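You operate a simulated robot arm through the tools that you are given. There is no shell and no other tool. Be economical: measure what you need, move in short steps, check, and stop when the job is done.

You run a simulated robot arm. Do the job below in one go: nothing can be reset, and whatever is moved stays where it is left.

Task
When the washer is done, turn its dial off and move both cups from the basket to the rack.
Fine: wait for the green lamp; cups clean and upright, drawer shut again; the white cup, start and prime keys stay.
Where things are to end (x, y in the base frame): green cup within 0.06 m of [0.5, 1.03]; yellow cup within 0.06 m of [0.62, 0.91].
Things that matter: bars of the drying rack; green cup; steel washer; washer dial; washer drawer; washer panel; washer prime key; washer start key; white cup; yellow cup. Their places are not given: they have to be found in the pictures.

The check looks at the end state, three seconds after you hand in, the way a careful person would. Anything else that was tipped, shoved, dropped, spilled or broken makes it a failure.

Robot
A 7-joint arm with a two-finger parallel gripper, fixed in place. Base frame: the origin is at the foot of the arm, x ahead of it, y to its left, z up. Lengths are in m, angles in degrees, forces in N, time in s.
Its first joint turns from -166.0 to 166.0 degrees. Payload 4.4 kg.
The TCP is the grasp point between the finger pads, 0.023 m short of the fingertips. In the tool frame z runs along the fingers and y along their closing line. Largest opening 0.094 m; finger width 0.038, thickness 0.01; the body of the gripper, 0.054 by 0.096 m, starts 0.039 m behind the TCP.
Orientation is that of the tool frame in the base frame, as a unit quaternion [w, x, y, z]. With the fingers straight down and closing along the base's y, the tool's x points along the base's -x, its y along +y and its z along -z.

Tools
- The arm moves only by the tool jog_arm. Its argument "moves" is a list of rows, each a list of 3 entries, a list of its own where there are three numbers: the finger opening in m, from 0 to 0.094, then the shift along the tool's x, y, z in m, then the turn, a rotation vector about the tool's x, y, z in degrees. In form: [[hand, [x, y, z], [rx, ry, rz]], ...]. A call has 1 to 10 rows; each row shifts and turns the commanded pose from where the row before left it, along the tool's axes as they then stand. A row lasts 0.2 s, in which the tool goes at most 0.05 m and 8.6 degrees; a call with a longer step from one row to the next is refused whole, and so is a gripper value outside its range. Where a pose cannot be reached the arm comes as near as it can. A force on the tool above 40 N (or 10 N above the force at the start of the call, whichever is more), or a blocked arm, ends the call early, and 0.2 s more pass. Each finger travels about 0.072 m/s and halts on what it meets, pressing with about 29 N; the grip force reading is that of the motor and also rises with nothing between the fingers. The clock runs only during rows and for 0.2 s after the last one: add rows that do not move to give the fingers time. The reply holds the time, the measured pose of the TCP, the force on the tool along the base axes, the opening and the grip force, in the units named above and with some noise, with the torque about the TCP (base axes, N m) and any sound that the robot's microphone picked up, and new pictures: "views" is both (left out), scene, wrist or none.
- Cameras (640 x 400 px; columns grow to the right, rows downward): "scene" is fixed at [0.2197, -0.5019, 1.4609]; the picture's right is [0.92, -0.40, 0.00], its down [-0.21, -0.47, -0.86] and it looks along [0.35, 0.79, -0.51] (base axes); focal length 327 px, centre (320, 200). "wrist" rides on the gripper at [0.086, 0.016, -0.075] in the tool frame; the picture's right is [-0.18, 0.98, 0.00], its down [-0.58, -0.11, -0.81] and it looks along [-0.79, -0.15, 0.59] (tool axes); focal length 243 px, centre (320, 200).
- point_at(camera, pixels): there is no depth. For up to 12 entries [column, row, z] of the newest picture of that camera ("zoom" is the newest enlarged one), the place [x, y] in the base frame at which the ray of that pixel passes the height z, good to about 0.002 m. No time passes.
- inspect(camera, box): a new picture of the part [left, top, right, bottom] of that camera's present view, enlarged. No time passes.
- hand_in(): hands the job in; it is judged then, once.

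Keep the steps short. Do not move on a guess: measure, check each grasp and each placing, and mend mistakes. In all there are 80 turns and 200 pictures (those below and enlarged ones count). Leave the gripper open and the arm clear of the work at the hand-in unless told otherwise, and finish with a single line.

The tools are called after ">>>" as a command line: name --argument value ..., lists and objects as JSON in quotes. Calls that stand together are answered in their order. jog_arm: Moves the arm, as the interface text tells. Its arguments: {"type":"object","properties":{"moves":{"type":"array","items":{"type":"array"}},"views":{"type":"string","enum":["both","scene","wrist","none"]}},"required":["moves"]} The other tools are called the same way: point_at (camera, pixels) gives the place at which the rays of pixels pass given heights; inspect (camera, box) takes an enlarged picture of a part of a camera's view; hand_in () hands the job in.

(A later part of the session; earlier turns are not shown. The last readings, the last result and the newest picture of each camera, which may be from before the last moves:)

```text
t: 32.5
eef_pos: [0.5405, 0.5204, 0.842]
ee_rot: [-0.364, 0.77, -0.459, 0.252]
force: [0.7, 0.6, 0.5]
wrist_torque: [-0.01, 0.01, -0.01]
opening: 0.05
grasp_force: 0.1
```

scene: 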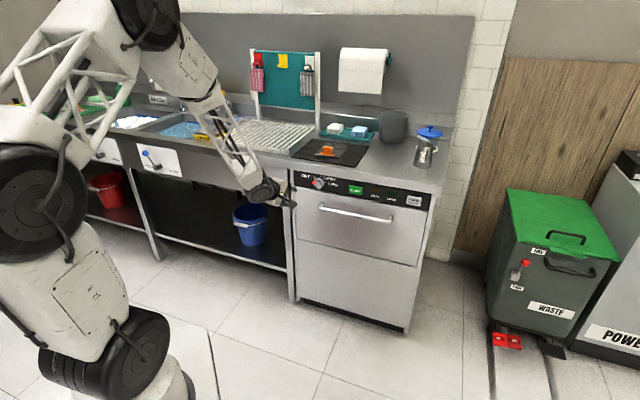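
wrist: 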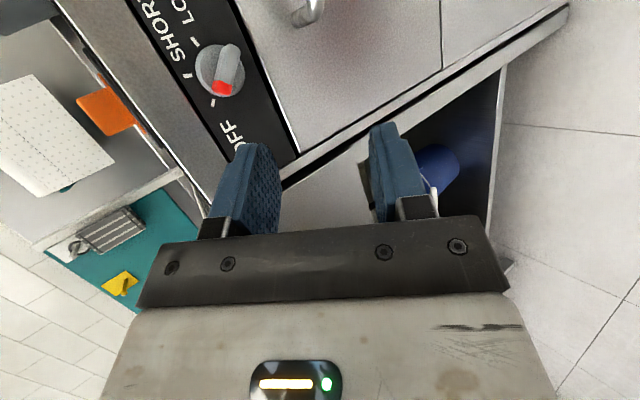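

Tilt is about 37° down. I square the heading to the drawer, then slide right to a pre-grasp point 10 cm off the bar.

>>> jog_arm --moves '[[0.05, [0, 0, 0], [-2.33, -5.2, -3.2]], [0.05, [0, 0, 0], [-2.33, -5.2, -3.2]], [0.05, [0, 0, 0], [-2.33, -5.2, -3.2]], [0.05, [0.0458, -0.003, 0.01], [0, 0, 0]], [0.05, [0.0458, -0.003, 0.01], [0, 0, 0]], [0.05, [0.0458, -0.003, 0.014], [0, 0, 0]], [0.05, [0.0458, -0.003, 0.016], [0, 0, 0]], [0.05, [0.0458, -0.003, 0.016], [0, 0, 0]], [0.05, [0.0458, -0.003, 0.016], [0, 0, 0]], [0.05, [0, 0, 0], [0, 0, 0]]]'

```text
t: 34.7
eef_pos: [0.7846, 0.377, 0.7952]
ee_rot: [-0.354, 0.853, -0.354, 0.148]
force: [0.2, -1.0, 0.5]
wrist_torque: [-0.01, -0.03, 0.0]
opening: 0.05
grasp_force: 0.0
```

scene: 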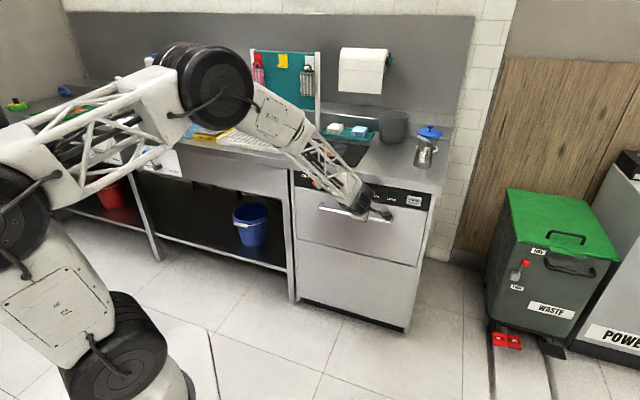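
wrist: 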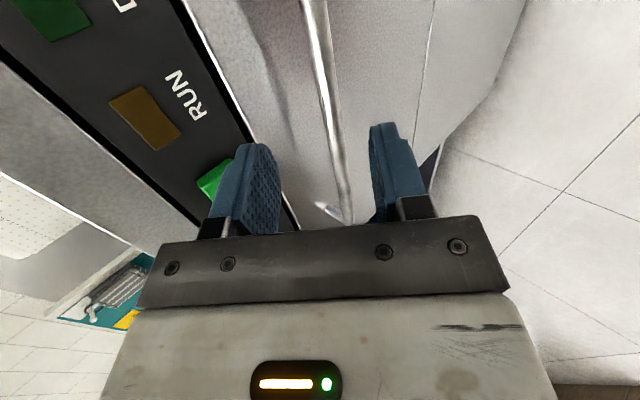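

The bar runs right between the pads. I advance 0.10 m along the fingers and close.

>>> jog_arm --moves '[[0.05, [0, 0.002, 0.025], [0, 0, 0]], [0.05, [0, 0.001, 0.025], [0, 0, 0]], [0.05, [0, 0, 0.025], [0, 0, 0]], [0.05, [0, 0, 0.022], [0, 0, 0]], [0.05, [0, 0, 0], [0, 0, 0]], [0.03, [0, 0, 0], [0, 0, 0]], [0.01, [0, 0, 0], [0, 0, 0]], [0.004, [0, 0, 0], [0, 0, 0]], [0.004, [0, 0, 0], [0, 0, 0]]]' --views "wrist"

>>> inspect --camera "scene" --box '[310, 160, 438, 240]'

```text
t: 36.7
eef_pos: [0.8325, 0.4242, 0.7243]
ee_rot: [-0.355, 0.853, -0.354, 0.147]
force: [-5.0, -6.4, -6.5]
wrist_torque: [-0.1, -0.05, 0.13]
opening: 0.0158
grasp_force: 45.3
```

wrist: 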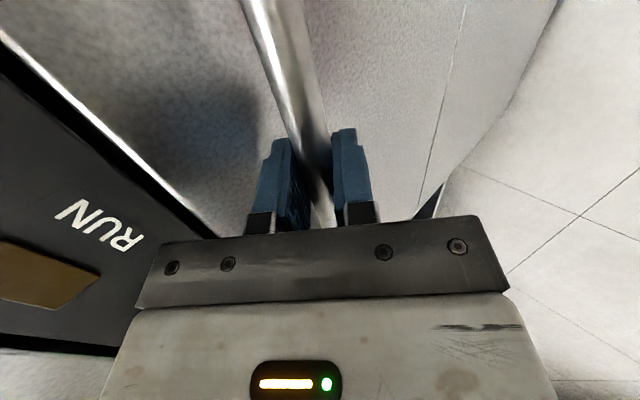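

```text
5.00 times, centred on (374, 200) of scene
```

zoom: 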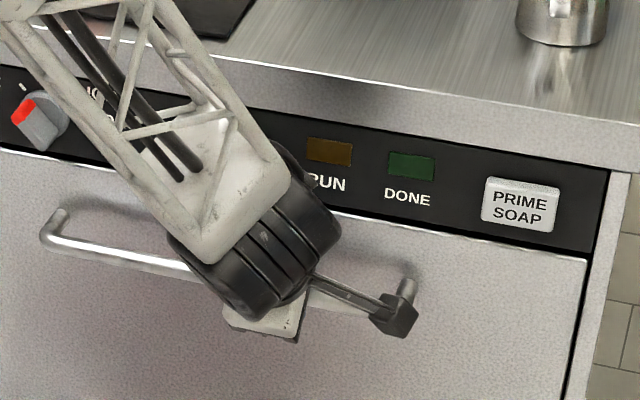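

The bar is gripped (opening 0.016, 45 N). I pull straight out along the front normal, 0.12 m first.

>>> jog_arm --moves '[[0.004, [0, 0.0106, -0.0106], [0, 0, 0]], [0.004, [0, 0.0106, -0.0106], [0, 0, 0]], [0.004, [0, 0.0106, -0.0106], [0, 0, 0]], [0.004, [0, 0.0106, -0.0106], [0, 0, 0]], [0.004, [0, 0.0141, -0.0141], [0, 0, 0]], [0.004, [0, 0.0141, -0.0141], [0, 0, 0]], [0.004, [0, 0.0141, -0.0141], [0, 0, 0]], [0.004, [0, 0, 0], [0, 0, 0]]]' --views "scene"

```text
t: 38.5
eef_pos: [0.7482, 0.3396, 0.7247]
ee_rot: [-0.355, 0.853, -0.354, 0.148]
force: [20.8, -22.8, -21.3]
wrist_torque: [-0.26, -0.22, 0.03]
opening: 0.0158
grasp_force: 45.0
```

scene: 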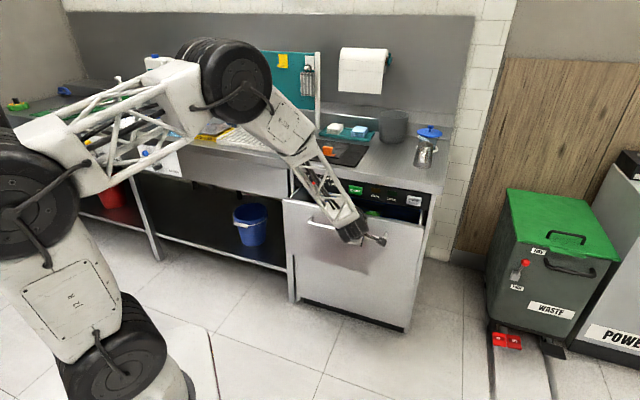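

The drawer slides; there's a sideways load of about 30 N, so I ease 4 mm to the right and keep pulling.

>>> jog_arm --moves '[[0.004, [0.004, 0, 0], [0, 0, 0]], [0.004, [0, 0, 0], [0, 0, 0]]]' --views "none"

>>> jog_arm --moves '[[0.004, [0, 0.0141, -0.0141], [0, 0, 0]], [0.004, [0, 0.0141, -0.0141], [0, 0, 0]], [0.004, [0, 0.0141, -0.0141], [0, 0, 0]], [0.004, [0, 0.0141, -0.0141], [0, 0, 0]], [0.004, [0, 0.0141, -0.0141], [0, 0, 0]], [0.004, [0, 0.0141, -0.0141], [0, 0, 0]], [0.004, [0, 0.0141, -0.0141], [0, 0, 0]], [0.004, [0, 0, 0], [0, 0, 0]]]'

```text
t: 39.1
eef_pos: [0.7505, 0.339, 0.7246]
ee_rot: [-0.355, 0.852, -0.354, 0.149]
force: [-21.5, 25.1, 6.2]
wrist_torque: [0.55, 0.51, -0.51]
opening: 0.0158
grasp_force: 44.8
```

```text
t: 40.9
eef_pos: [0.6525, 0.2397, 0.7253]
ee_rot: [-0.355, 0.853, -0.353, 0.148]
force: [22.6, -24.6, -11.2]
wrist_torque: [-0.25, -0.27, 0.08]
opening: 0.0158
grasp_force: 44.5
```

scene: 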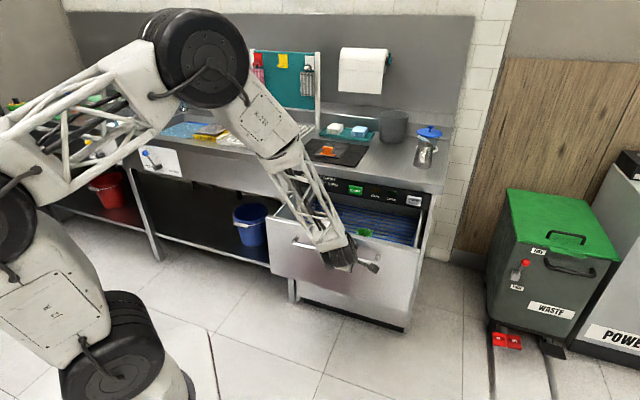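
wrist: 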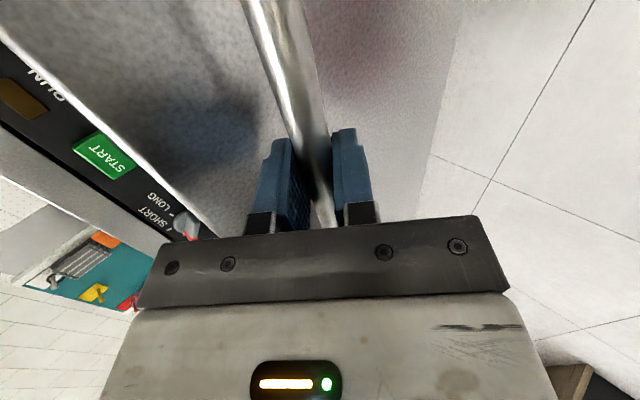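

The drawer is out about 0.26 m and a green thing shows at (363,232). I pull a bit more, gently.

>>> jog_arm --moves '[[0.004, [0.002, 0.0106, -0.0106], [0, 0, 0]], [0.004, [0, 0.0106, -0.0106], [0, 0, 0]], [0.004, [0, 0.0106, -0.0106], [0, 0, 0]], [0.004, [0, 0.0106, -0.0106], [0, 0, 0]], [0.004, [0, 0.0106, -0.0106], [0, 0, 0]], [0.004, [0, 0.0106, -0.0106], [0, 0, 0]], [0.004, [0, 0, 0], [0, 0, 0]]]' --views "scene"

>>> inspect --camera "scene" --box '[260, 165, 450, 284]'

```text
t: 42.5
eef_pos: [0.5916, 0.1735, 0.7252]
ee_rot: [-0.354, 0.853, -0.354, 0.148]
force: [-2.4, 2.7, 12.4]
wrist_torque: [-0.67, -0.7, -0.79]
opening: 0.0155
grasp_force: 45.2
```

scene: 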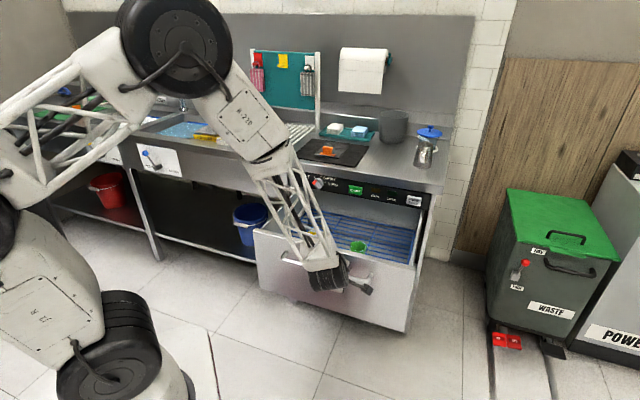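

```text
3.36 times, centred on (355, 224) of scene
```

zoom: 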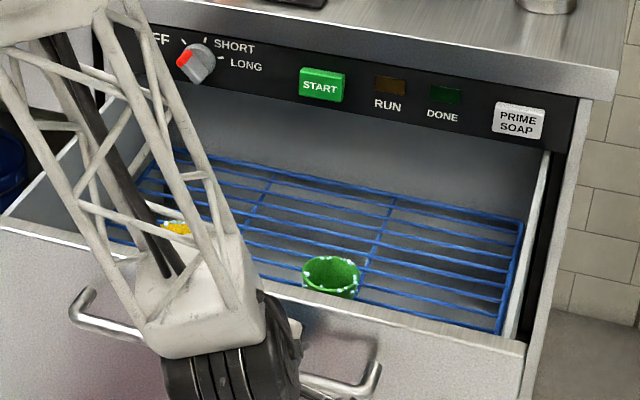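

Drawer is ~0.35 m out; a green cup and a yellow one are visible in the blue basket. I release the bar and back off, then up, to see inside.

>>> jog_arm --moves '[[0.03, [0, 0, 0], [0, 0, 0]], [0.05, [0, 0, 0], [0, 0, 0]], [0.05, [0, 0, 0], [0, 0, 0]], [0.05, [0, 0, -0.03], [0, 0, 0]], [0.05, [0, 0, -0.04], [0, 0, 0]], [0.05, [-0.03, -0.02, -0.03], [0, 0, 0]], [0.05, [-0.03, -0.03, -0.02], [0, 0, 0]], [0.05, [-0.03, -0.03, -0.02], [0, 0, 0]], [0.05, [-0.03, -0.03, -0.02], [0, 0, 0]], [0.05, [-0.03, -0.03, -0.02], [0, 0, 0]]]'

>>> inspect --camera "scene" --box '[230, 175, 430, 300]'

```text
t: 44.7
eef_pos: [0.4613, 0.2589, 0.9514]
ee_rot: [-0.355, 0.853, -0.354, 0.147]
force: [-0.3, 0.4, 0.0]
wrist_torque: [0.01, 0.0, 0.01]
opening: 0.05
grasp_force: 0.0
```

scene: 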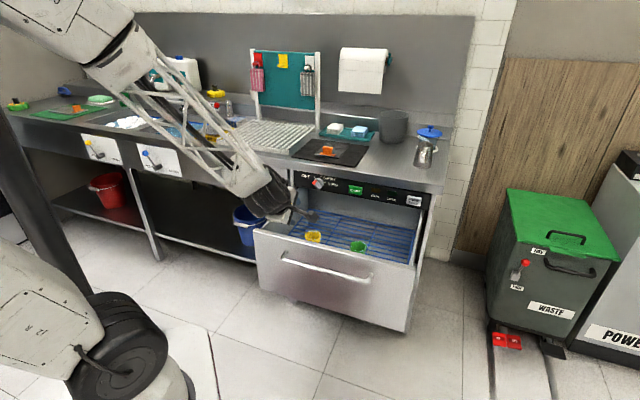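
wrist: 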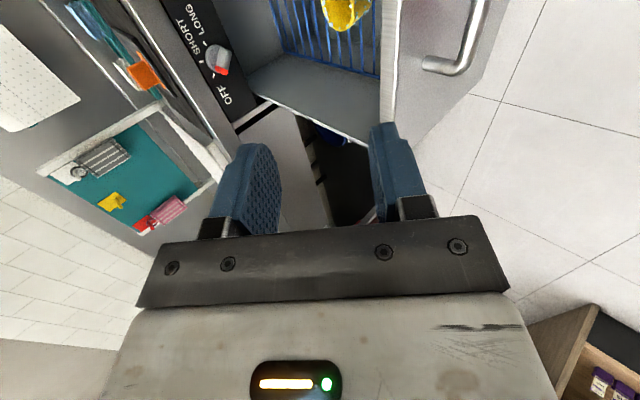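

```text
3.20 times, centred on (330, 238) of scene
```

zoom: 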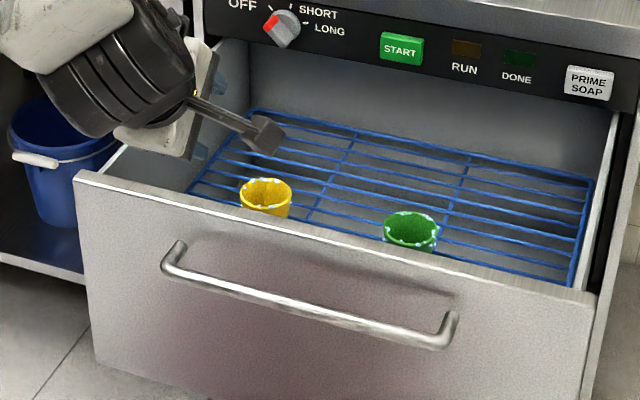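

>>> point_at --camera "scene" --pixels '[[312.8, 233.75, 0.65], [312.8, 233.75, 0.7], [312.8, 233.75, 0.75], [358.4, 244.4, 0.65], [358.4, 244.4, 0.7], [358.4, 244.4, 0.75], [256, 230, 0.75], [414, 267, 0.75], [308, 212, 0.6], [413, 232, 0.6], [409, 264, 0.6]]'

>>> point_at --camera "wrist" --pixels '[[345, 8, 0.65], [345, 8, 0.7], [345, 8, 0.75]]'

```text
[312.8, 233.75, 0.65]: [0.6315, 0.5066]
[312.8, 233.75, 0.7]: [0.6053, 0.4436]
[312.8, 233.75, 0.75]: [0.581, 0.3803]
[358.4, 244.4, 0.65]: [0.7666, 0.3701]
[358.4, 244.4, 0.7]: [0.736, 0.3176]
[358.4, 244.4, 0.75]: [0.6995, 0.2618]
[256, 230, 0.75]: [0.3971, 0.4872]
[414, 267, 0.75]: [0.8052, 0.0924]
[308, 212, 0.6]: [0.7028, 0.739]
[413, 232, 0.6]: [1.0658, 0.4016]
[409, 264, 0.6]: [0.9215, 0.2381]
```

```text
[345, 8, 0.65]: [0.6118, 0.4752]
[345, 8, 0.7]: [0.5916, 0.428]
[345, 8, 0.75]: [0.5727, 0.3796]
```

Yellow rim is near (0.605,0.444), green near (0.736,0.318) if the rims are around z 0.7. The white cup isn't visible yet. I roll the hand so that the camera is on the outer side and looks straight down into the basket.

>>> jog_arm --moves '[[0.07, [0, 0, 0], [0, 0, -8.4]], [0.07, [0, 0, 0], [0, 0, -8.4]], [0.07, [0, 0, 0], [0, 0, -8.4]], [0.07, [0, 0, 0], [0, 0, -8.4]], [0.07, [0, 0, 0], [0, 0, -8.4]], [0.07, [0, 0, 0], [0, 0, -8.4]], [0.07, [0, 0, 0], [0, 0, -8.4]], [0.07, [0, 0, 0], [0, 0, -8.4]], [0.07, [0, 0, 0], [0, 0, -8.4]], [0.07, [0, 0, 0], [0, 0, -8.4]]]' --views "none"

>>> jog_arm --moves '[[0.07, [0, 0, 0], [0, 0, -6]], [0.07, [0, 0, 0], [0, -7.5, 0]], [0.07, [0, 0, 0], [0, -7.5, 0]], [0.07, [0.033, 0.0143, 0.019], [0, 0, 0]], [0.07, [0.033, 0.0143, 0.019], [0, 0, 0]], [0.07, [0.033, 0.0143, 0.019], [0, 0, 0]], [0.07, [0.033, 0.0143, 0.019], [0, 0, 0]], [0.07, [0, 0, 0], [0, 0, 0]]]'

```text
t: 46.9
eef_pos: [0.4634, 0.2586, 0.9508]
ee_rot: [-0.164, 0.87, 0.309, 0.347]
force: [-0.2, 0.6, 0.2]
wrist_torque: [-0.02, -0.02, -0.02]
opening: 0.07
grasp_force: 0.1
```

```text
t: 48.7
eef_pos: [0.6146, 0.3293, 0.9526]
ee_rot: [-0.099, 0.893, 0.368, 0.241]
force: [-0.8, -0.2, -0.2]
wrist_torque: [-0.03, 0.01, -0.01]
opening: 0.0702
grasp_force: 0.0
```

scene: 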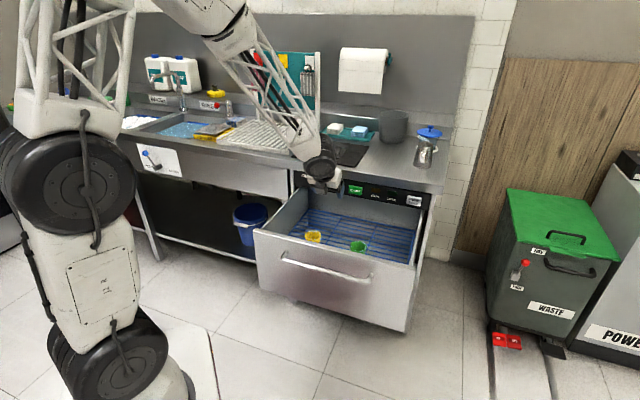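
wrist: 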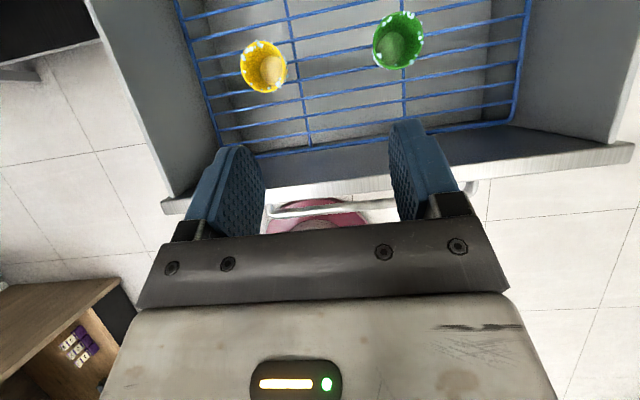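

I can see both cups in the basket. Enlarging them, and triangulating rim and base.

>>> inspect --camera "wrist" --box '[200, 0, 456, 160]'

>>> inspect --camera "scene" --box '[280, 200, 400, 275]'

```text
2.50 times, centred on (328, 80) of wrist
```

zoom: 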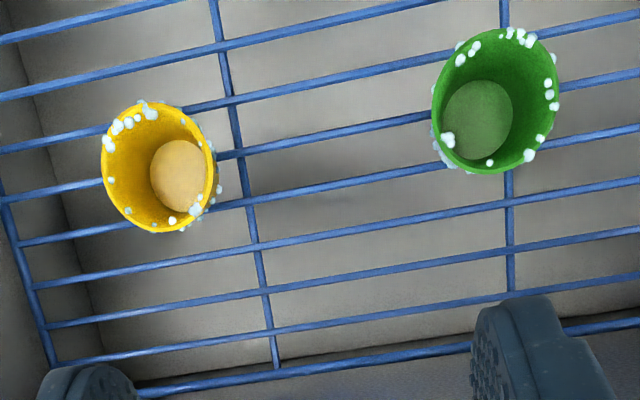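

```text
5.33 times, centred on (340, 238) of scene
```

zoom: 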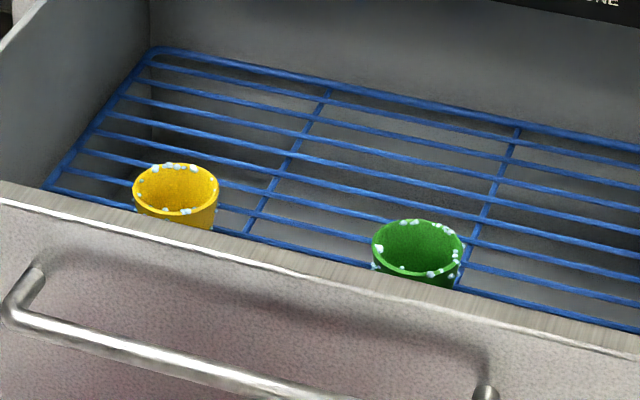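

There are white suds on both cups, so they aren't clean yet. I look at the sinks: one seems to hold suds, the other clear water.

>>> inspect --camera "scene" --box '[60, 70, 260, 195]'

>>> inspect --camera "scene" --box '[130, 80, 250, 155]'

```text
3.20 times, centred on (160, 132) of scene
```

zoom: 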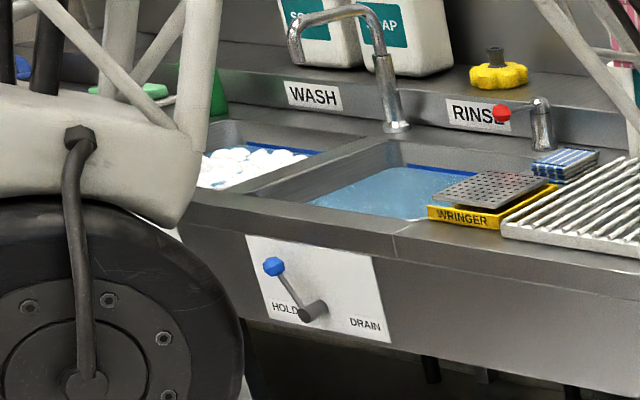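

```text
5.33 times, centred on (190, 118) of scene
```

zoom: 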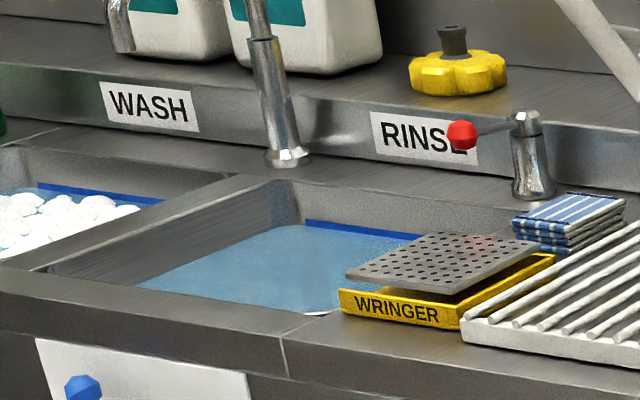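

The right basin, labelled RINSE, holds clear water. Dipping the cups there would take the suds off. I measure basin, rack and water positions.

>>> point_at --camera "scene" --pixels '[[160, 133, 0.85], [200, 138, 0.85], [185, 123, 0.85], [203, 126, 0.85], [160, 133, 0.8], [200, 138, 0.8], [140, 132, 0.9], [200, 144, 0.9], [216, 138, 0.92], [285, 154, 0.92], [314, 124, 0.92], [250, 117, 0.92]]'

>>> point_at --camera "scene" --pixels '[[184, 112, 0.9], [182, 117, 0.9], [243, 117, 0.95], [229, 118, 0.9], [194, 135, 0.92], [302, 156, 0.9], [370, 148, 0.9]]'

```text
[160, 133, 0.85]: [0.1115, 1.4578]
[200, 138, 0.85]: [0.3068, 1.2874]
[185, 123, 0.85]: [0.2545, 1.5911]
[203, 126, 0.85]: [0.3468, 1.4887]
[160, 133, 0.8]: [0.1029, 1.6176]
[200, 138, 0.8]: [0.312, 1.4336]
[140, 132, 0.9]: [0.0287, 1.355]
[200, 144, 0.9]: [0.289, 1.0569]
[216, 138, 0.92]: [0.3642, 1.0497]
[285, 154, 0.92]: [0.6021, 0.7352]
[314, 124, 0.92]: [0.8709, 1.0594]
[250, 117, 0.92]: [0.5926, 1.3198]
```

```text
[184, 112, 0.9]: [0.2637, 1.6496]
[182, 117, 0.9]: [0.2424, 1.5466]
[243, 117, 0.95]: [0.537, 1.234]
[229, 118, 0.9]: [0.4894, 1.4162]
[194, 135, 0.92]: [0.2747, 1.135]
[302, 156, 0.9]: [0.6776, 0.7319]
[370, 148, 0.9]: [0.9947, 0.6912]
```

I look closer at the specks on the cups to judge whether they are suds or water drops.

>>> inspect --camera "wrist" --box '[230, 25, 310, 105]'

>>> inspect --camera "wrist" --box '[360, 0, 440, 80]'

>>> inspect --camera "scene" --box '[70, 80, 190, 155]'

>>> inspect --camera "scene" --box '[300, 100, 460, 200]'

```text
5.00 times, centred on (270, 65) of wrist
```

zoom: 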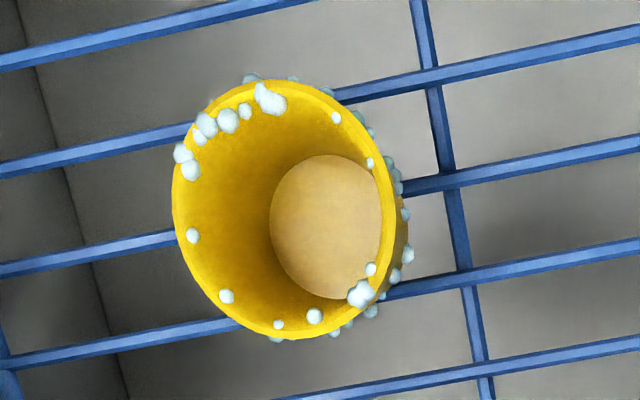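

```text
5.00 times, centred on (400, 40) of wrist
```

zoom: 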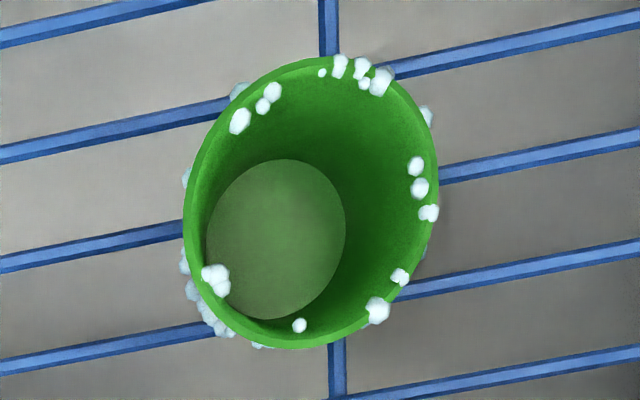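

```text
5.33 times, centred on (130, 118) of scene
```

zoom: 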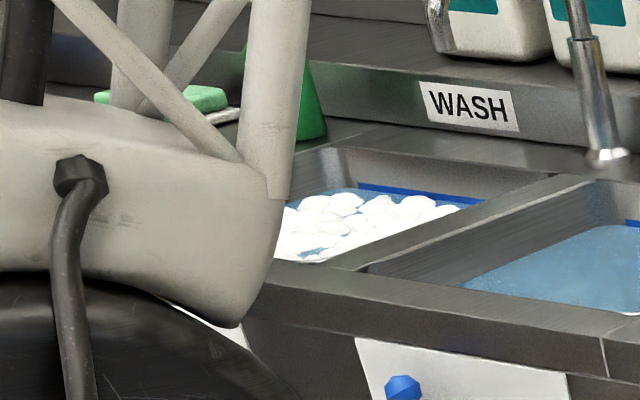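

```text
4.00 times, centred on (380, 150) of scene
```

zoom: 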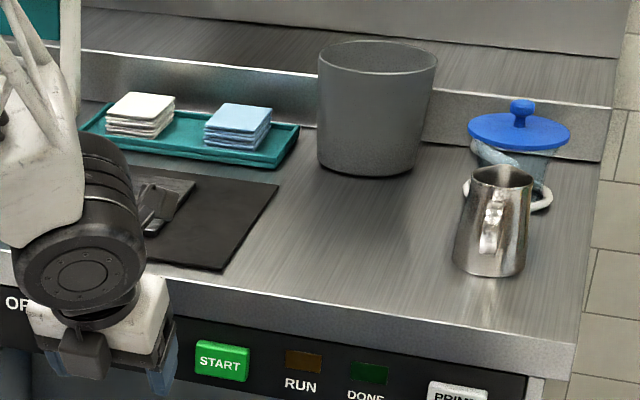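

These are clearly suds, so the cups need rinsing in the RINSE basin before the rack. Before picking anything up I check with the empty hand that basin and rack are in reach, going up and across.

>>> jog_arm --moves '[[0.07, [0.0268, -0.04, -0.0023], [0, 0, 0]], [0.07, [0.0268, -0.04, -0.0023], [0, 0, 0]], [0.07, [0.0268, -0.04, -0.0023], [0, 0, 0]], [0.07, [0.0268, -0.04, -0.0023], [0, 0, 0]], [0.07, [0.0268, -0.04, -0.0023], [0, 0, 0]], [0.07, [0.0268, -0.04, -0.0023], [0, 0, 0]], [0.07, [0.0268, -0.04, -0.0023], [0, 0, 0]], [0.07, [0.0268, -0.04, -0.0023], [0, 0, 0]], [0.07, [0.0268, -0.04, -0.0023], [0, 0, 0]], [0.07, [0.0268, -0.04, -0.0023], [0, 0, 0]]]' --views "none"

>>> jog_arm --moves '[[0.07, [0.0268, -0.04, -0.0023], [0, 0, 0]], [0.07, [0.0268, -0.04, -0.0023], [0, 0, 0]], [0.07, [0.0, -0.048, 0], [0, 0, 0]], [0.07, [0.0, -0.048, 0], [0, 0, 0]], [0.07, [0.0, -0.048, 0], [0, 0, 0]], [0.07, [0, 0, 0], [0, 0, 0]]]'

```text
t: 50.9
eef_pos: [0.5735, 0.456, 0.9917]
ee_rot: [-0.101, 0.892, 0.369, 0.241]
force: [-0.2, 0.0, -0.1]
wrist_torque: [-0.03, -0.02, -0.01]
opening: 0.07
grasp_force: 0.0
out of reach, approached as far as the arm can: row 3, 4, 5, 6, 7, 8, 9, 10
```

```text
t: 52.3
eef_pos: [0.5731, 0.456, 0.9921]
ee_rot: [-0.102, 0.891, 0.37, 0.242]
force: [0.4, -0.2, 0.7]
wrist_torque: [-0.01, -0.01, -0.03]
opening: 0.0701
grasp_force: 0.0
out of reach, approached as far as the arm can: row 1, 2, 3, 4, 5
```

scene: 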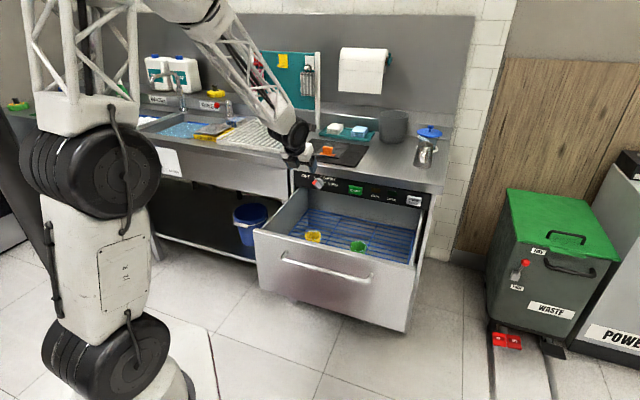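
wrist: 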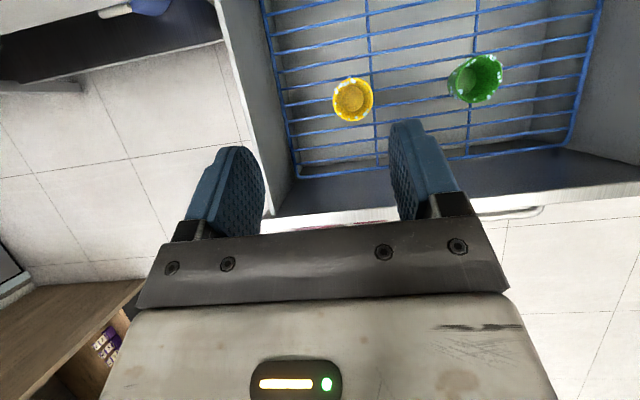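

A joint limit stopped me at (0.573,0.456). I try turning the heading left, as a pure base turn would do, to see if that frees it.

>>> jog_arm --moves '[[0.07, [0, 0, 0], [4, 0, -6.9]], [0.07, [0, 0, 0], [4, 0, -6.9]], [0.07, [0, 0, 0], [4, 0, -6.9]], [0.07, [0, -0.03, -0.02], [0, 0, 0]], [0.07, [0, -0.03, -0.02], [0, 0, 0]], [0.07, [0, -0.03, -0.02], [0, 0, 0]], [0.07, [0, 0, 0], [0, 0, 0]]]' --views "scene"

```text
t: 53.9
eef_pos: [0.4811, 0.462, 1.0417]
ee_rot: [-0.147, 0.796, 0.546, 0.215]
force: [-0.1, -1.0, 0.1]
wrist_torque: [0.0, -0.02, -0.05]
opening: 0.07
grasp_force: 0.1
```

scene: 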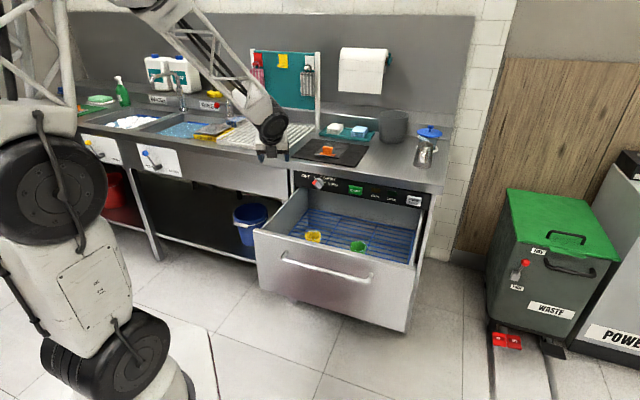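

That frees it: the heading must follow the base angle. I continue toward the rinse basin, high (z≈1.1).

>>> jog_arm --moves '[[0.07, [0.035, -0.027, 0.012], [0, 0, 0]], [0.07, [0.035, -0.027, 0.012], [0, 0, 0]], [0.07, [0.035, -0.027, 0.012], [0, 0, 0]], [0.07, [0.035, -0.027, 0.012], [0, 0, 0]], [0.07, [0.035, -0.027, 0.015], [0, 0, 0]], [0.07, [0.035, -0.027, 0.015], [0, 0, 0]], [0.07, [0.035, -0.027, 0.015], [0, 0, 0]], [0.07, [0.035, -0.027, 0.015], [0, 0, 0]], [0.07, [0.035, -0.027, 0.015], [0, 0, 0]], [0.07, [0.035, -0.027, 0.015], [0, 0, 0]]]'

```text
t: 56.1
eef_pos: [0.4253, 0.666, 1.0711]
ee_rot: [-0.149, 0.796, 0.546, 0.215]
force: [-0.1, -0.6, 0.1]
wrist_torque: [-0.02, 0.0, 0.01]
opening: 0.0701
grasp_force: 0.1
out of reach, approached as far as the arm can: row 5, 6, 7, 8, 9, 10
```

scene: 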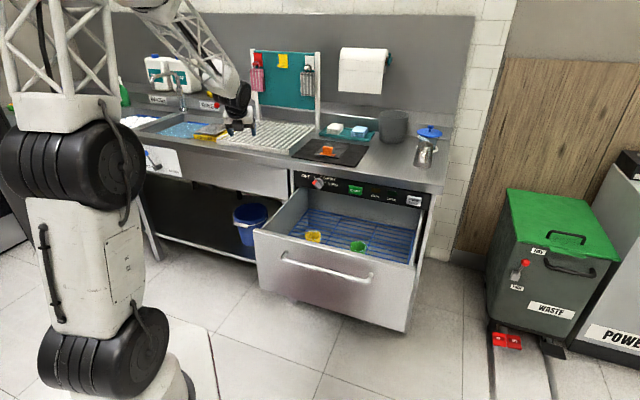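
wrist: 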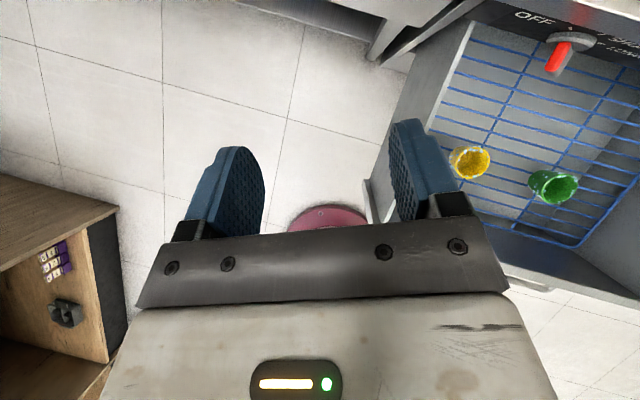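

Again stopped, and well short of full stretch: the wrist is in an awkward configuration from the earlier horizontal rolling. I bring the tool to vertical and roll back toward the starting wrist pose to unwind it.

>>> jog_arm --moves '[[0.07, [0, 0, 0], [0, -8, 0]], [0.07, [0, 0, 0], [0, -8, 0]], [0.07, [0, 0, 0], [0, -7, 0]], [0.07, [0, 0, 0], [0, -7, 0]], [0.07, [0, 0, 0], [0, 0, 8.5]], [0.07, [0, 0, 0], [0, 0, 8.5]], [0.07, [0, 0, 0], [0, 0, 8.5]], [0.07, [0, 0, 0], [0, 0, 8.5]], [0.07, [0, 0, 0], [0, 0, 8.5]], [0.07, [0, 0, 0], [0, 0, 0]]]' --views "scene"

```text
t: 58.3
eef_pos: [0.4244, 0.665, 1.0704]
ee_rot: [-0.217, 0.94, 0.221, 0.145]
force: [-0.7, 0.3, 0.2]
wrist_torque: [0.0, -0.01, 0.03]
opening: 0.0701
grasp_force: 0.0
out of reach, approached as far as the arm can: row 1, 2, 3, 4
```

scene: 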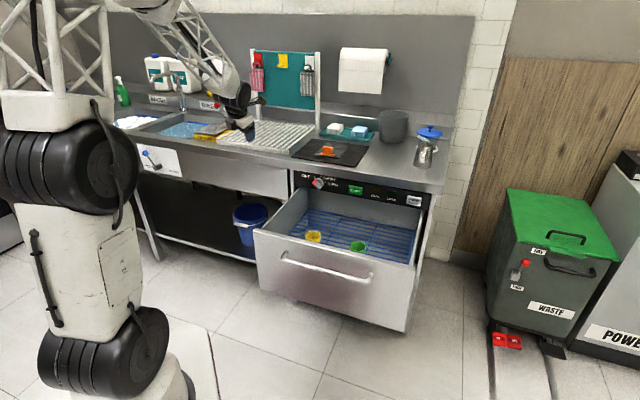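

The roll works but pitching to vertical is blocked: the wrist is in its flipped branch. To unflip it, I pitch up 25°, swing the heading right 45°, and then pitch down.

>>> jog_arm --moves '[[0.07, [0, 0, 0], [5.6, 6.2, 0]], [0.07, [0, 0, 0], [5.6, 6.2, 0]], [0.07, [0, 0, 0], [5.6, 6.2, 0]], [0.07, [0, 0, 0], [-4.53, 4.18, 4.3]], [0.07, [0, 0, 0], [-4.53, 4.18, 4.3]], [0.07, [0, 0, 0], [-4.53, 4.18, 4.3]], [0.07, [0, 0, 0], [-4.53, 4.18, 4.3]], [0.07, [0, 0, 0], [-4.53, 4.18, 4.3]], [0.07, [0, 0, 0], [-4.53, 4.18, 4.3]], [0.07, [0, 0, 0], [0, 0, 0]]]' --views "scene"

```text
t: 60.5
eef_pos: [0.4256, 0.6655, 1.0707]
ee_rot: [-0.256, 0.873, -0.146, 0.388]
force: [-0.1, -0.8, 0.3]
wrist_torque: [0.0, 0.0, -0.03]
opening: 0.0701
grasp_force: 0.1
```

scene: 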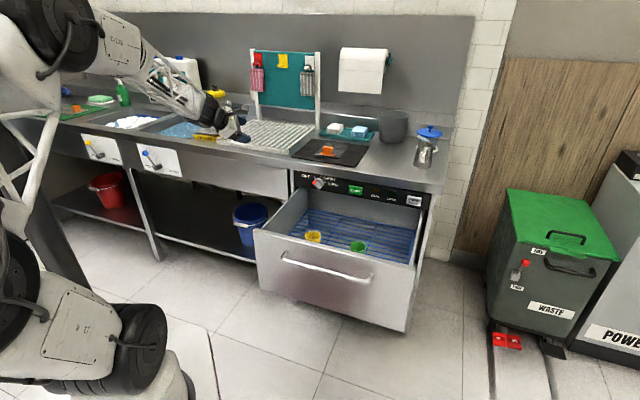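

That went through freely. Now I pitch the tool down to vertical from this side.

>>> jog_arm --moves '[[0.07, [0, 0, 0], [-5.4, -5.8, 0]], [0.07, [0, 0, 0], [-5.4, -5.8, 0]], [0.07, [0, 0, 0], [-5.4, -5.8, 0]], [0.07, [0, 0, 0], [-5.4, -5.8, 0]], [0.07, [0, 0, 0], [-5.4, -5.8, 0]], [0.07, [0, 0, 0], [-5.4, -5.8, 0]], [0.07, [0, 0, 0], [-5.4, -5.8, 0]], [0.07, [0, 0, 0], [0, 0, 0]]]' --views "scene"

```text
t: 62.3
eef_pos: [0.4251, 0.6657, 1.071]
ee_rot: [0.002, 0.987, -0.164, 0.0]
force: [0.5, -0.2, -0.3]
wrist_torque: [0.01, 0.01, 0.0]
opening: 0.0699
grasp_force: 0.0
```

scene: 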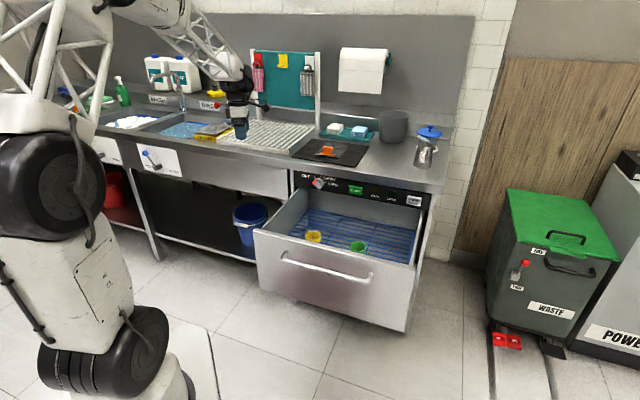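

Unflipped: the tool is vertical now. I roll so the camera is on the outer side (away from the base), then test the outward reach over the rack.

>>> jog_arm --moves '[[0.07, [0, 0, 0], [0, 0, -8.4]], [0.07, [0, 0, 0], [0, 0, -8.4]], [0.07, [0, 0, 0], [0, 0, -8.4]], [0.07, [0, 0, 0], [0, 0, -8.4]], [0.07, [0, 0, 0], [0, 0, -8.4]], [0.07, [0, 0, 0], [0, 0, -8.4]], [0.07, [0, 0, 0], [0, 0, -8.4]], [0.07, [0, 0, 0], [0, 0, -8.4]], [0.07, [0, 0, 0], [0, 0, -8.4]], [0.07, [0, 0, 0], [0, 0, 0]]]' --views "none"

>>> jog_arm --moves '[[0.07, [0, 0, 0], [0, 8.3, 0]], [0.07, [0, 0, 0], [0, 8.3, 0]], [0.07, [0, 0, 0], [0, 8.3, 0]], [0.07, [0, 0, 0], [0, 8.3, 0]], [0.07, [0.04, 0, 0.022], [0, 0, 0]], [0.07, [0.04, 0, 0.022], [0, 0, 0]], [0.07, [0.04, 0, 0.022], [0, 0, 0]], [0.07, [0.04, 0, 0.022], [0, 0, 0]], [0.07, [0.04, 0, 0.022], [0, 0, 0]], [0.07, [0, 0, 0], [0, 0, 0]]]'

```text
t: 64.5
eef_pos: [0.4252, 0.6653, 1.0704]
ee_rot: [0.001, 0.902, 0.432, 0.0]
force: [0.0, -0.1, 1.0]
wrist_torque: [0.0, 0.03, -0.02]
opening: 0.0702
grasp_force: 0.0
out of reach, approached as far as the arm can: row 9
```

```text
t: 66.7
eef_pos: [0.5687, 0.8441, 1.087]
ee_rot: [-0.123, 0.865, 0.414, 0.257]
force: [0.0, 0.3, -0.7]
wrist_torque: [0.01, -0.02, 0.01]
opening: 0.0698
grasp_force: 0.2
```

scene: 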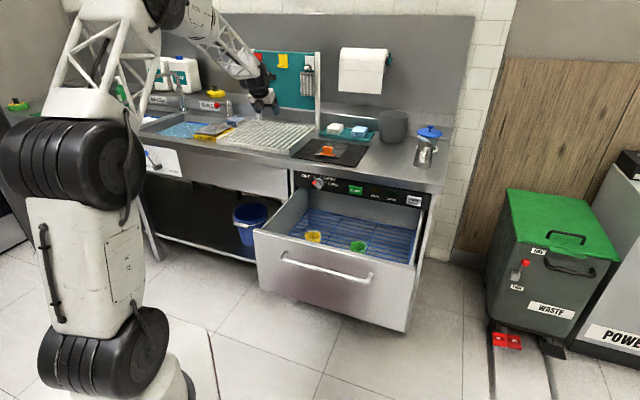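
wrist: 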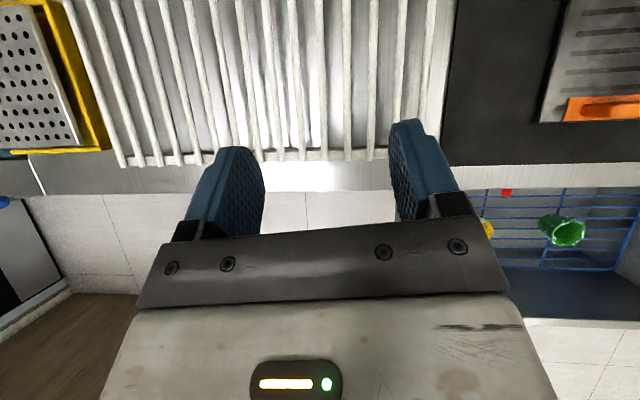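

Great: this branch reaches well; the rack is below in view. I go on to just above the green-cup spot (0.5,1.03) to test reach.

>>> jog_arm --moves '[[0.07, [0.013, -0.034, 0.0174], [0, 0, 0]], [0.07, [0.013, -0.034, 0.0174], [0, 0, 0]], [0.07, [0.013, -0.034, 0.0174], [0, 0, 0]], [0.07, [0.013, -0.034, 0.0174], [0, 0, 0]], [0.07, [0.013, -0.034, 0.0174], [0, 0, 0]], [0.07, [0, 0, 0], [0, 0, 0]]]'

```text
t: 68.1
eef_pos: [0.4986, 1.0277, 1.0506]
ee_rot: [-0.123, 0.864, 0.414, 0.257]
force: [0.1, -0.3, -0.7]
wrist_torque: [0.04, 0.0, 0.01]
opening: 0.07
grasp_force: 0.0
```

scene: 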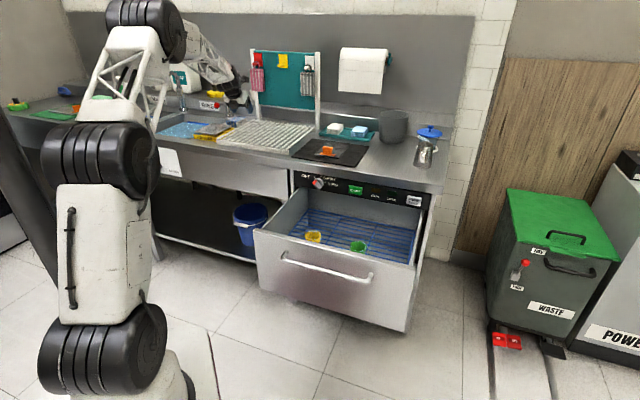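
wrist: 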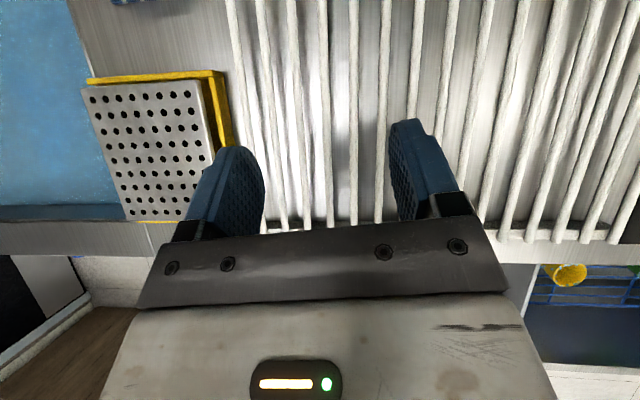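

Reach is fine here (1.14 m). The rinse basin is visible at the left. I measure counter, rack bar and water heights from both cameras.

>>> inspect --camera "wrist" --box '[0, 50, 300, 240]'

>>> inspect --camera "scene" --box '[130, 90, 330, 190]'

```text
2.11 times, centred on (150, 145) of wrist
```

zoom: 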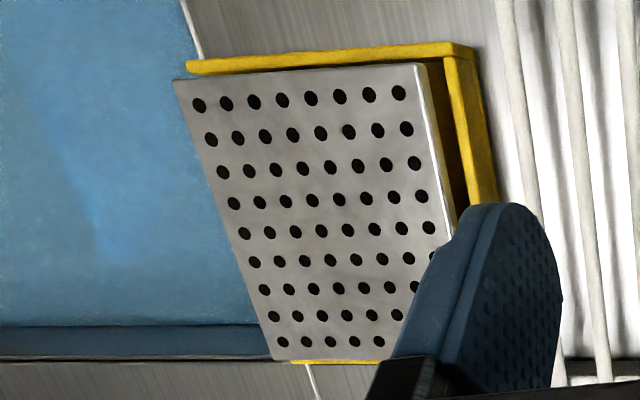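

```text
3.20 times, centred on (230, 140) of scene
```

zoom: 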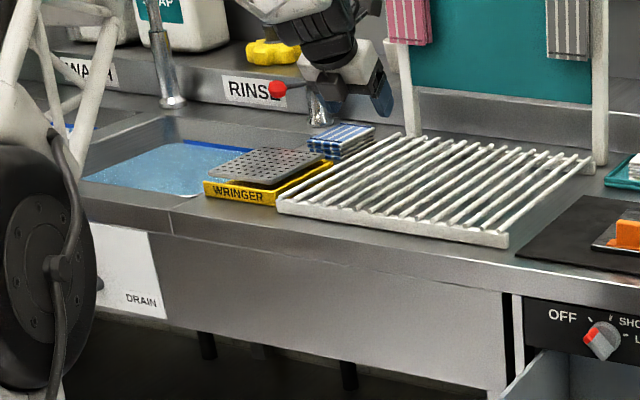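

>>> point_at --camera "scene" --pixels '[[194.7, 144.1, 0.9], [194.7, 144.1, 0.95], [209.7, 136.25, 0.9], [209.7, 136.25, 0.95], [288.4, 163.4, 0.88], [288.4, 163.4, 0.92], [216.9, 152.5, 0.88], [216.9, 152.5, 0.92], [183, 155.6, 0.88], [191, 151, 0.8], [157, 146, 0.8], [188, 134, 0.8]]'

>>> point_at --camera "wrist" --pixels '[[130.3, 220.7, 0.9], [130.3, 220.7, 0.95], [83, 89, 0.9], [83, 89, 0.95], [60, 220, 0.88], [60, 205, 0.8], [60, 205, 0.83], [125, 205, 0.8], [125, 205, 0.83], [607, 240, 0.88], [607, 240, 0.92], [30, 150, 0.8]]'

```text
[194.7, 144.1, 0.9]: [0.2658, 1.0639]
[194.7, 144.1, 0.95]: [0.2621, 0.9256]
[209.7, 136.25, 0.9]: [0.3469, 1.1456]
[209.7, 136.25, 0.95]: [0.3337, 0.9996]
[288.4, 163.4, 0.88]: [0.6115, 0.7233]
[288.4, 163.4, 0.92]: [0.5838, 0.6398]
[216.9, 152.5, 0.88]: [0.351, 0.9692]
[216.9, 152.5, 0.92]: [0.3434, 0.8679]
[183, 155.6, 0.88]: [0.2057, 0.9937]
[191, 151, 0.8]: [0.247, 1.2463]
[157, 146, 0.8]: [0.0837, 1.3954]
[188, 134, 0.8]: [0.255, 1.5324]
```

```text
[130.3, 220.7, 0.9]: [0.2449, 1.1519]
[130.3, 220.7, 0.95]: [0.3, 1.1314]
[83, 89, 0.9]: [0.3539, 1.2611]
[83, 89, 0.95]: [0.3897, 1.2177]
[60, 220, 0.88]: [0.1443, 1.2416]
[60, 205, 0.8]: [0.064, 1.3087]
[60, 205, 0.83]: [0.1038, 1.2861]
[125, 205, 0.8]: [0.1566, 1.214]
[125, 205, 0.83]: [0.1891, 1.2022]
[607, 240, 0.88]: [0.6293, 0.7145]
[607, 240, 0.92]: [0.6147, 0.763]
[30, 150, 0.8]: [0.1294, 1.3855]
```

Rack top is near z 0.88; the basin's free water is around (0.2,1.28). I test the reach there, still empty and high, turning the heading left too.

>>> jog_arm --moves '[[0.07, [-0.0028, -0.0445, -0.0058], [0, 0, 0]], [0.07, [-0.0028, -0.0445, -0.0058], [0, 0, 0]], [0.07, [-0.0028, -0.0445, -0.0058], [0, 0, 0]], [0.07, [-0.0028, -0.0445, -0.0058], [0, 0, 0]], [0.07, [-0.0028, -0.0445, -0.0058], [0, 0, 0]], [0.07, [-0.0028, -0.0445, -0.0058], [0, 0, 0]], [0.07, [0, 0, 0], [4.35, 0, -6.7]], [0.07, [0, 0, 0], [4.35, 0, -6.7]], [0.07, [0, 0, 0], [0, 0, 0]]]'

```text
t: 70.1
eef_pos: [0.2723, 1.1714, 1.0666]
ee_rot: [-0.157, 0.798, 0.53, 0.238]
force: [-0.3, -0.5, 0.0]
wrist_torque: [-0.01, 0.02, -0.02]
opening: 0.0701
grasp_force: 0.2
```

scene: 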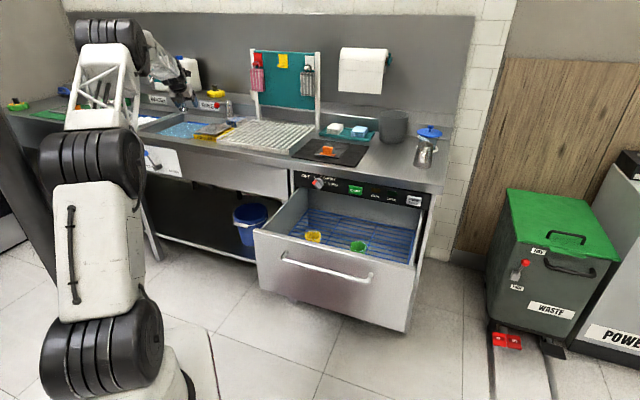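
wrist: 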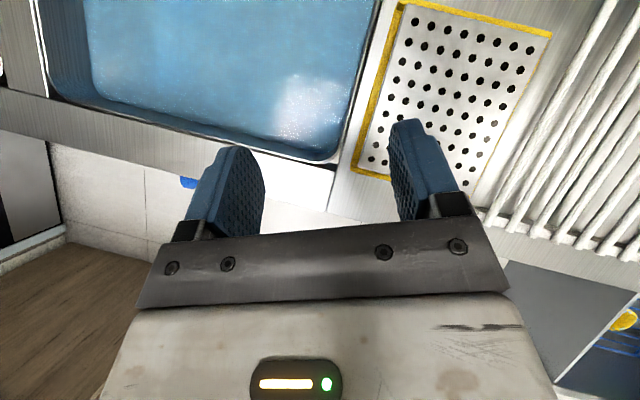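

Clear view of the basin with its rim corner at (335,160). I enlarge it and measure rim and waterline.

>>> inspect --camera "wrist" --box '[30, 0, 400, 190]'

>>> point_at --camera "wrist" --pixels '[[335, 163, 0.86], [48, 97, 0.86], [380, 0, 0.86], [220, 137, 0.86], [220, 125, 0.86], [220, 125, 0.82], [220, 125, 0.8], [300, 60, 0.8], [230, 50, 0.8], [352, 176, 0.87], [550, 35, 0.87], [615, 260, 0.88]]'

```text
1.73 times, centred on (215, 95) of wrist
```

zoom: 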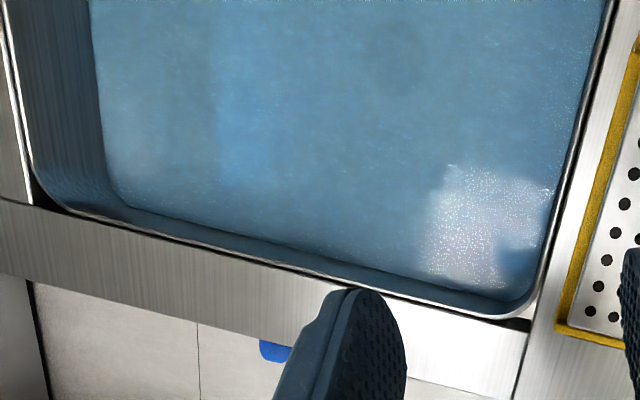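

```text
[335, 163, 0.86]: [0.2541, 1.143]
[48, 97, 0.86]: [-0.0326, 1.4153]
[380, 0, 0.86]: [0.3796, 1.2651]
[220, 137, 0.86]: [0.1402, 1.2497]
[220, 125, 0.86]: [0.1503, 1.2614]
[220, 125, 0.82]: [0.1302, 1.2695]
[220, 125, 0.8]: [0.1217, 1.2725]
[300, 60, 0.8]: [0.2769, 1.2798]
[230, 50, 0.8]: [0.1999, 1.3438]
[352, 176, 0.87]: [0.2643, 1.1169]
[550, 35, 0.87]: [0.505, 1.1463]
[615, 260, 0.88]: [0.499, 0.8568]
```

Basin inside: right edge along (0.254,1.143)–(0.38,1.265), water roughly at z≈0.78. I test-descend with the empty hand over the free water to see whether the arm really gets low enough there.

>>> jog_arm --moves '[[0.07, [0.02, -0.02, 0.03], [0, 0, 0]], [0.07, [0.02, -0.02, 0.03], [0, 0, 0]], [0.07, [-0.015, -0.005, 0.045], [0, 0, 0]], [0.07, [-0.015, -0.005, 0.045], [0, 0, 0]], [0.07, [-0.015, 0, 0.045], [0, 0, 0]], [0.07, [-0.015, 0, 0.04], [0, 0, 0]], [0.07, [0, 0, 0], [0, 0, 0]]]'

```text
t: 71.7
eef_pos: [0.2698, 1.2941, 0.861]
ee_rot: [-0.156, 0.799, 0.53, 0.237]
force: [0.1, 0.1, -0.3]
wrist_torque: [0.04, -0.01, 0.02]
opening: 0.07
grasp_force: 0.1
```

scene: 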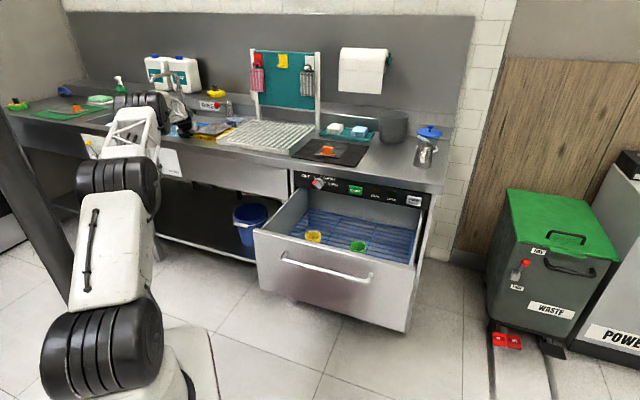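
wrist: 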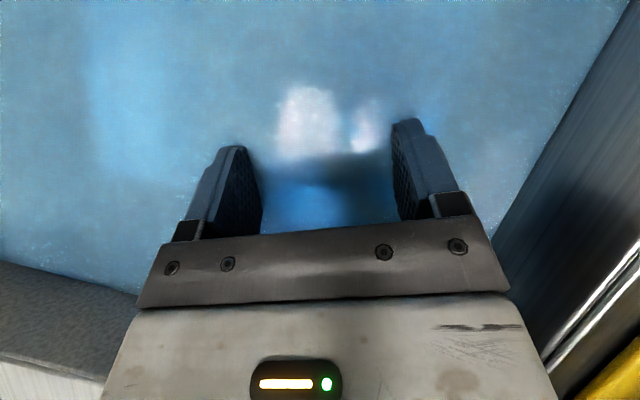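

Even that far spot is reachable. Now I go back for the cups: up, inward, then right with the heading turning right.

>>> jog_arm --moves '[[0.08, [0.015, 0.003, -0.045], [0, 0, 0]], [0.08, [0.015, 0.003, -0.045], [0, 0, 0]], [0.08, [0.015, 0.003, -0.045], [0, 0, 0]], [0.08, [0.015, 0.003, -0.045], [0, 0, 0]], [0.08, [-0.0377, 0, -0.0246], [0, 0, 0]], [0.08, [-0.0377, 0, -0.0246], [0, 0, 0]], [0.08, [0, 0.045, 0], [-4.5, 0, 6.9]], [0.08, [0, 0.045, 0], [-4.5, 0, 6.9]], [0.08, [0, 0.045, 0], [-4.5, 0, 6.9]], [0.08, [0, 0.045, 0], [-4.5, 0, 6.9]]]' --views "none"

```text
t: 73.9
eef_pos: [0.3707, 1.0579, 1.0421]
ee_rot: [-0.081, 0.917, 0.28, 0.273]
force: [0.4, -0.1, -0.9]
wrist_torque: [0.01, -0.01, -0.03]
opening: 0.0801
grasp_force: 0.1
```

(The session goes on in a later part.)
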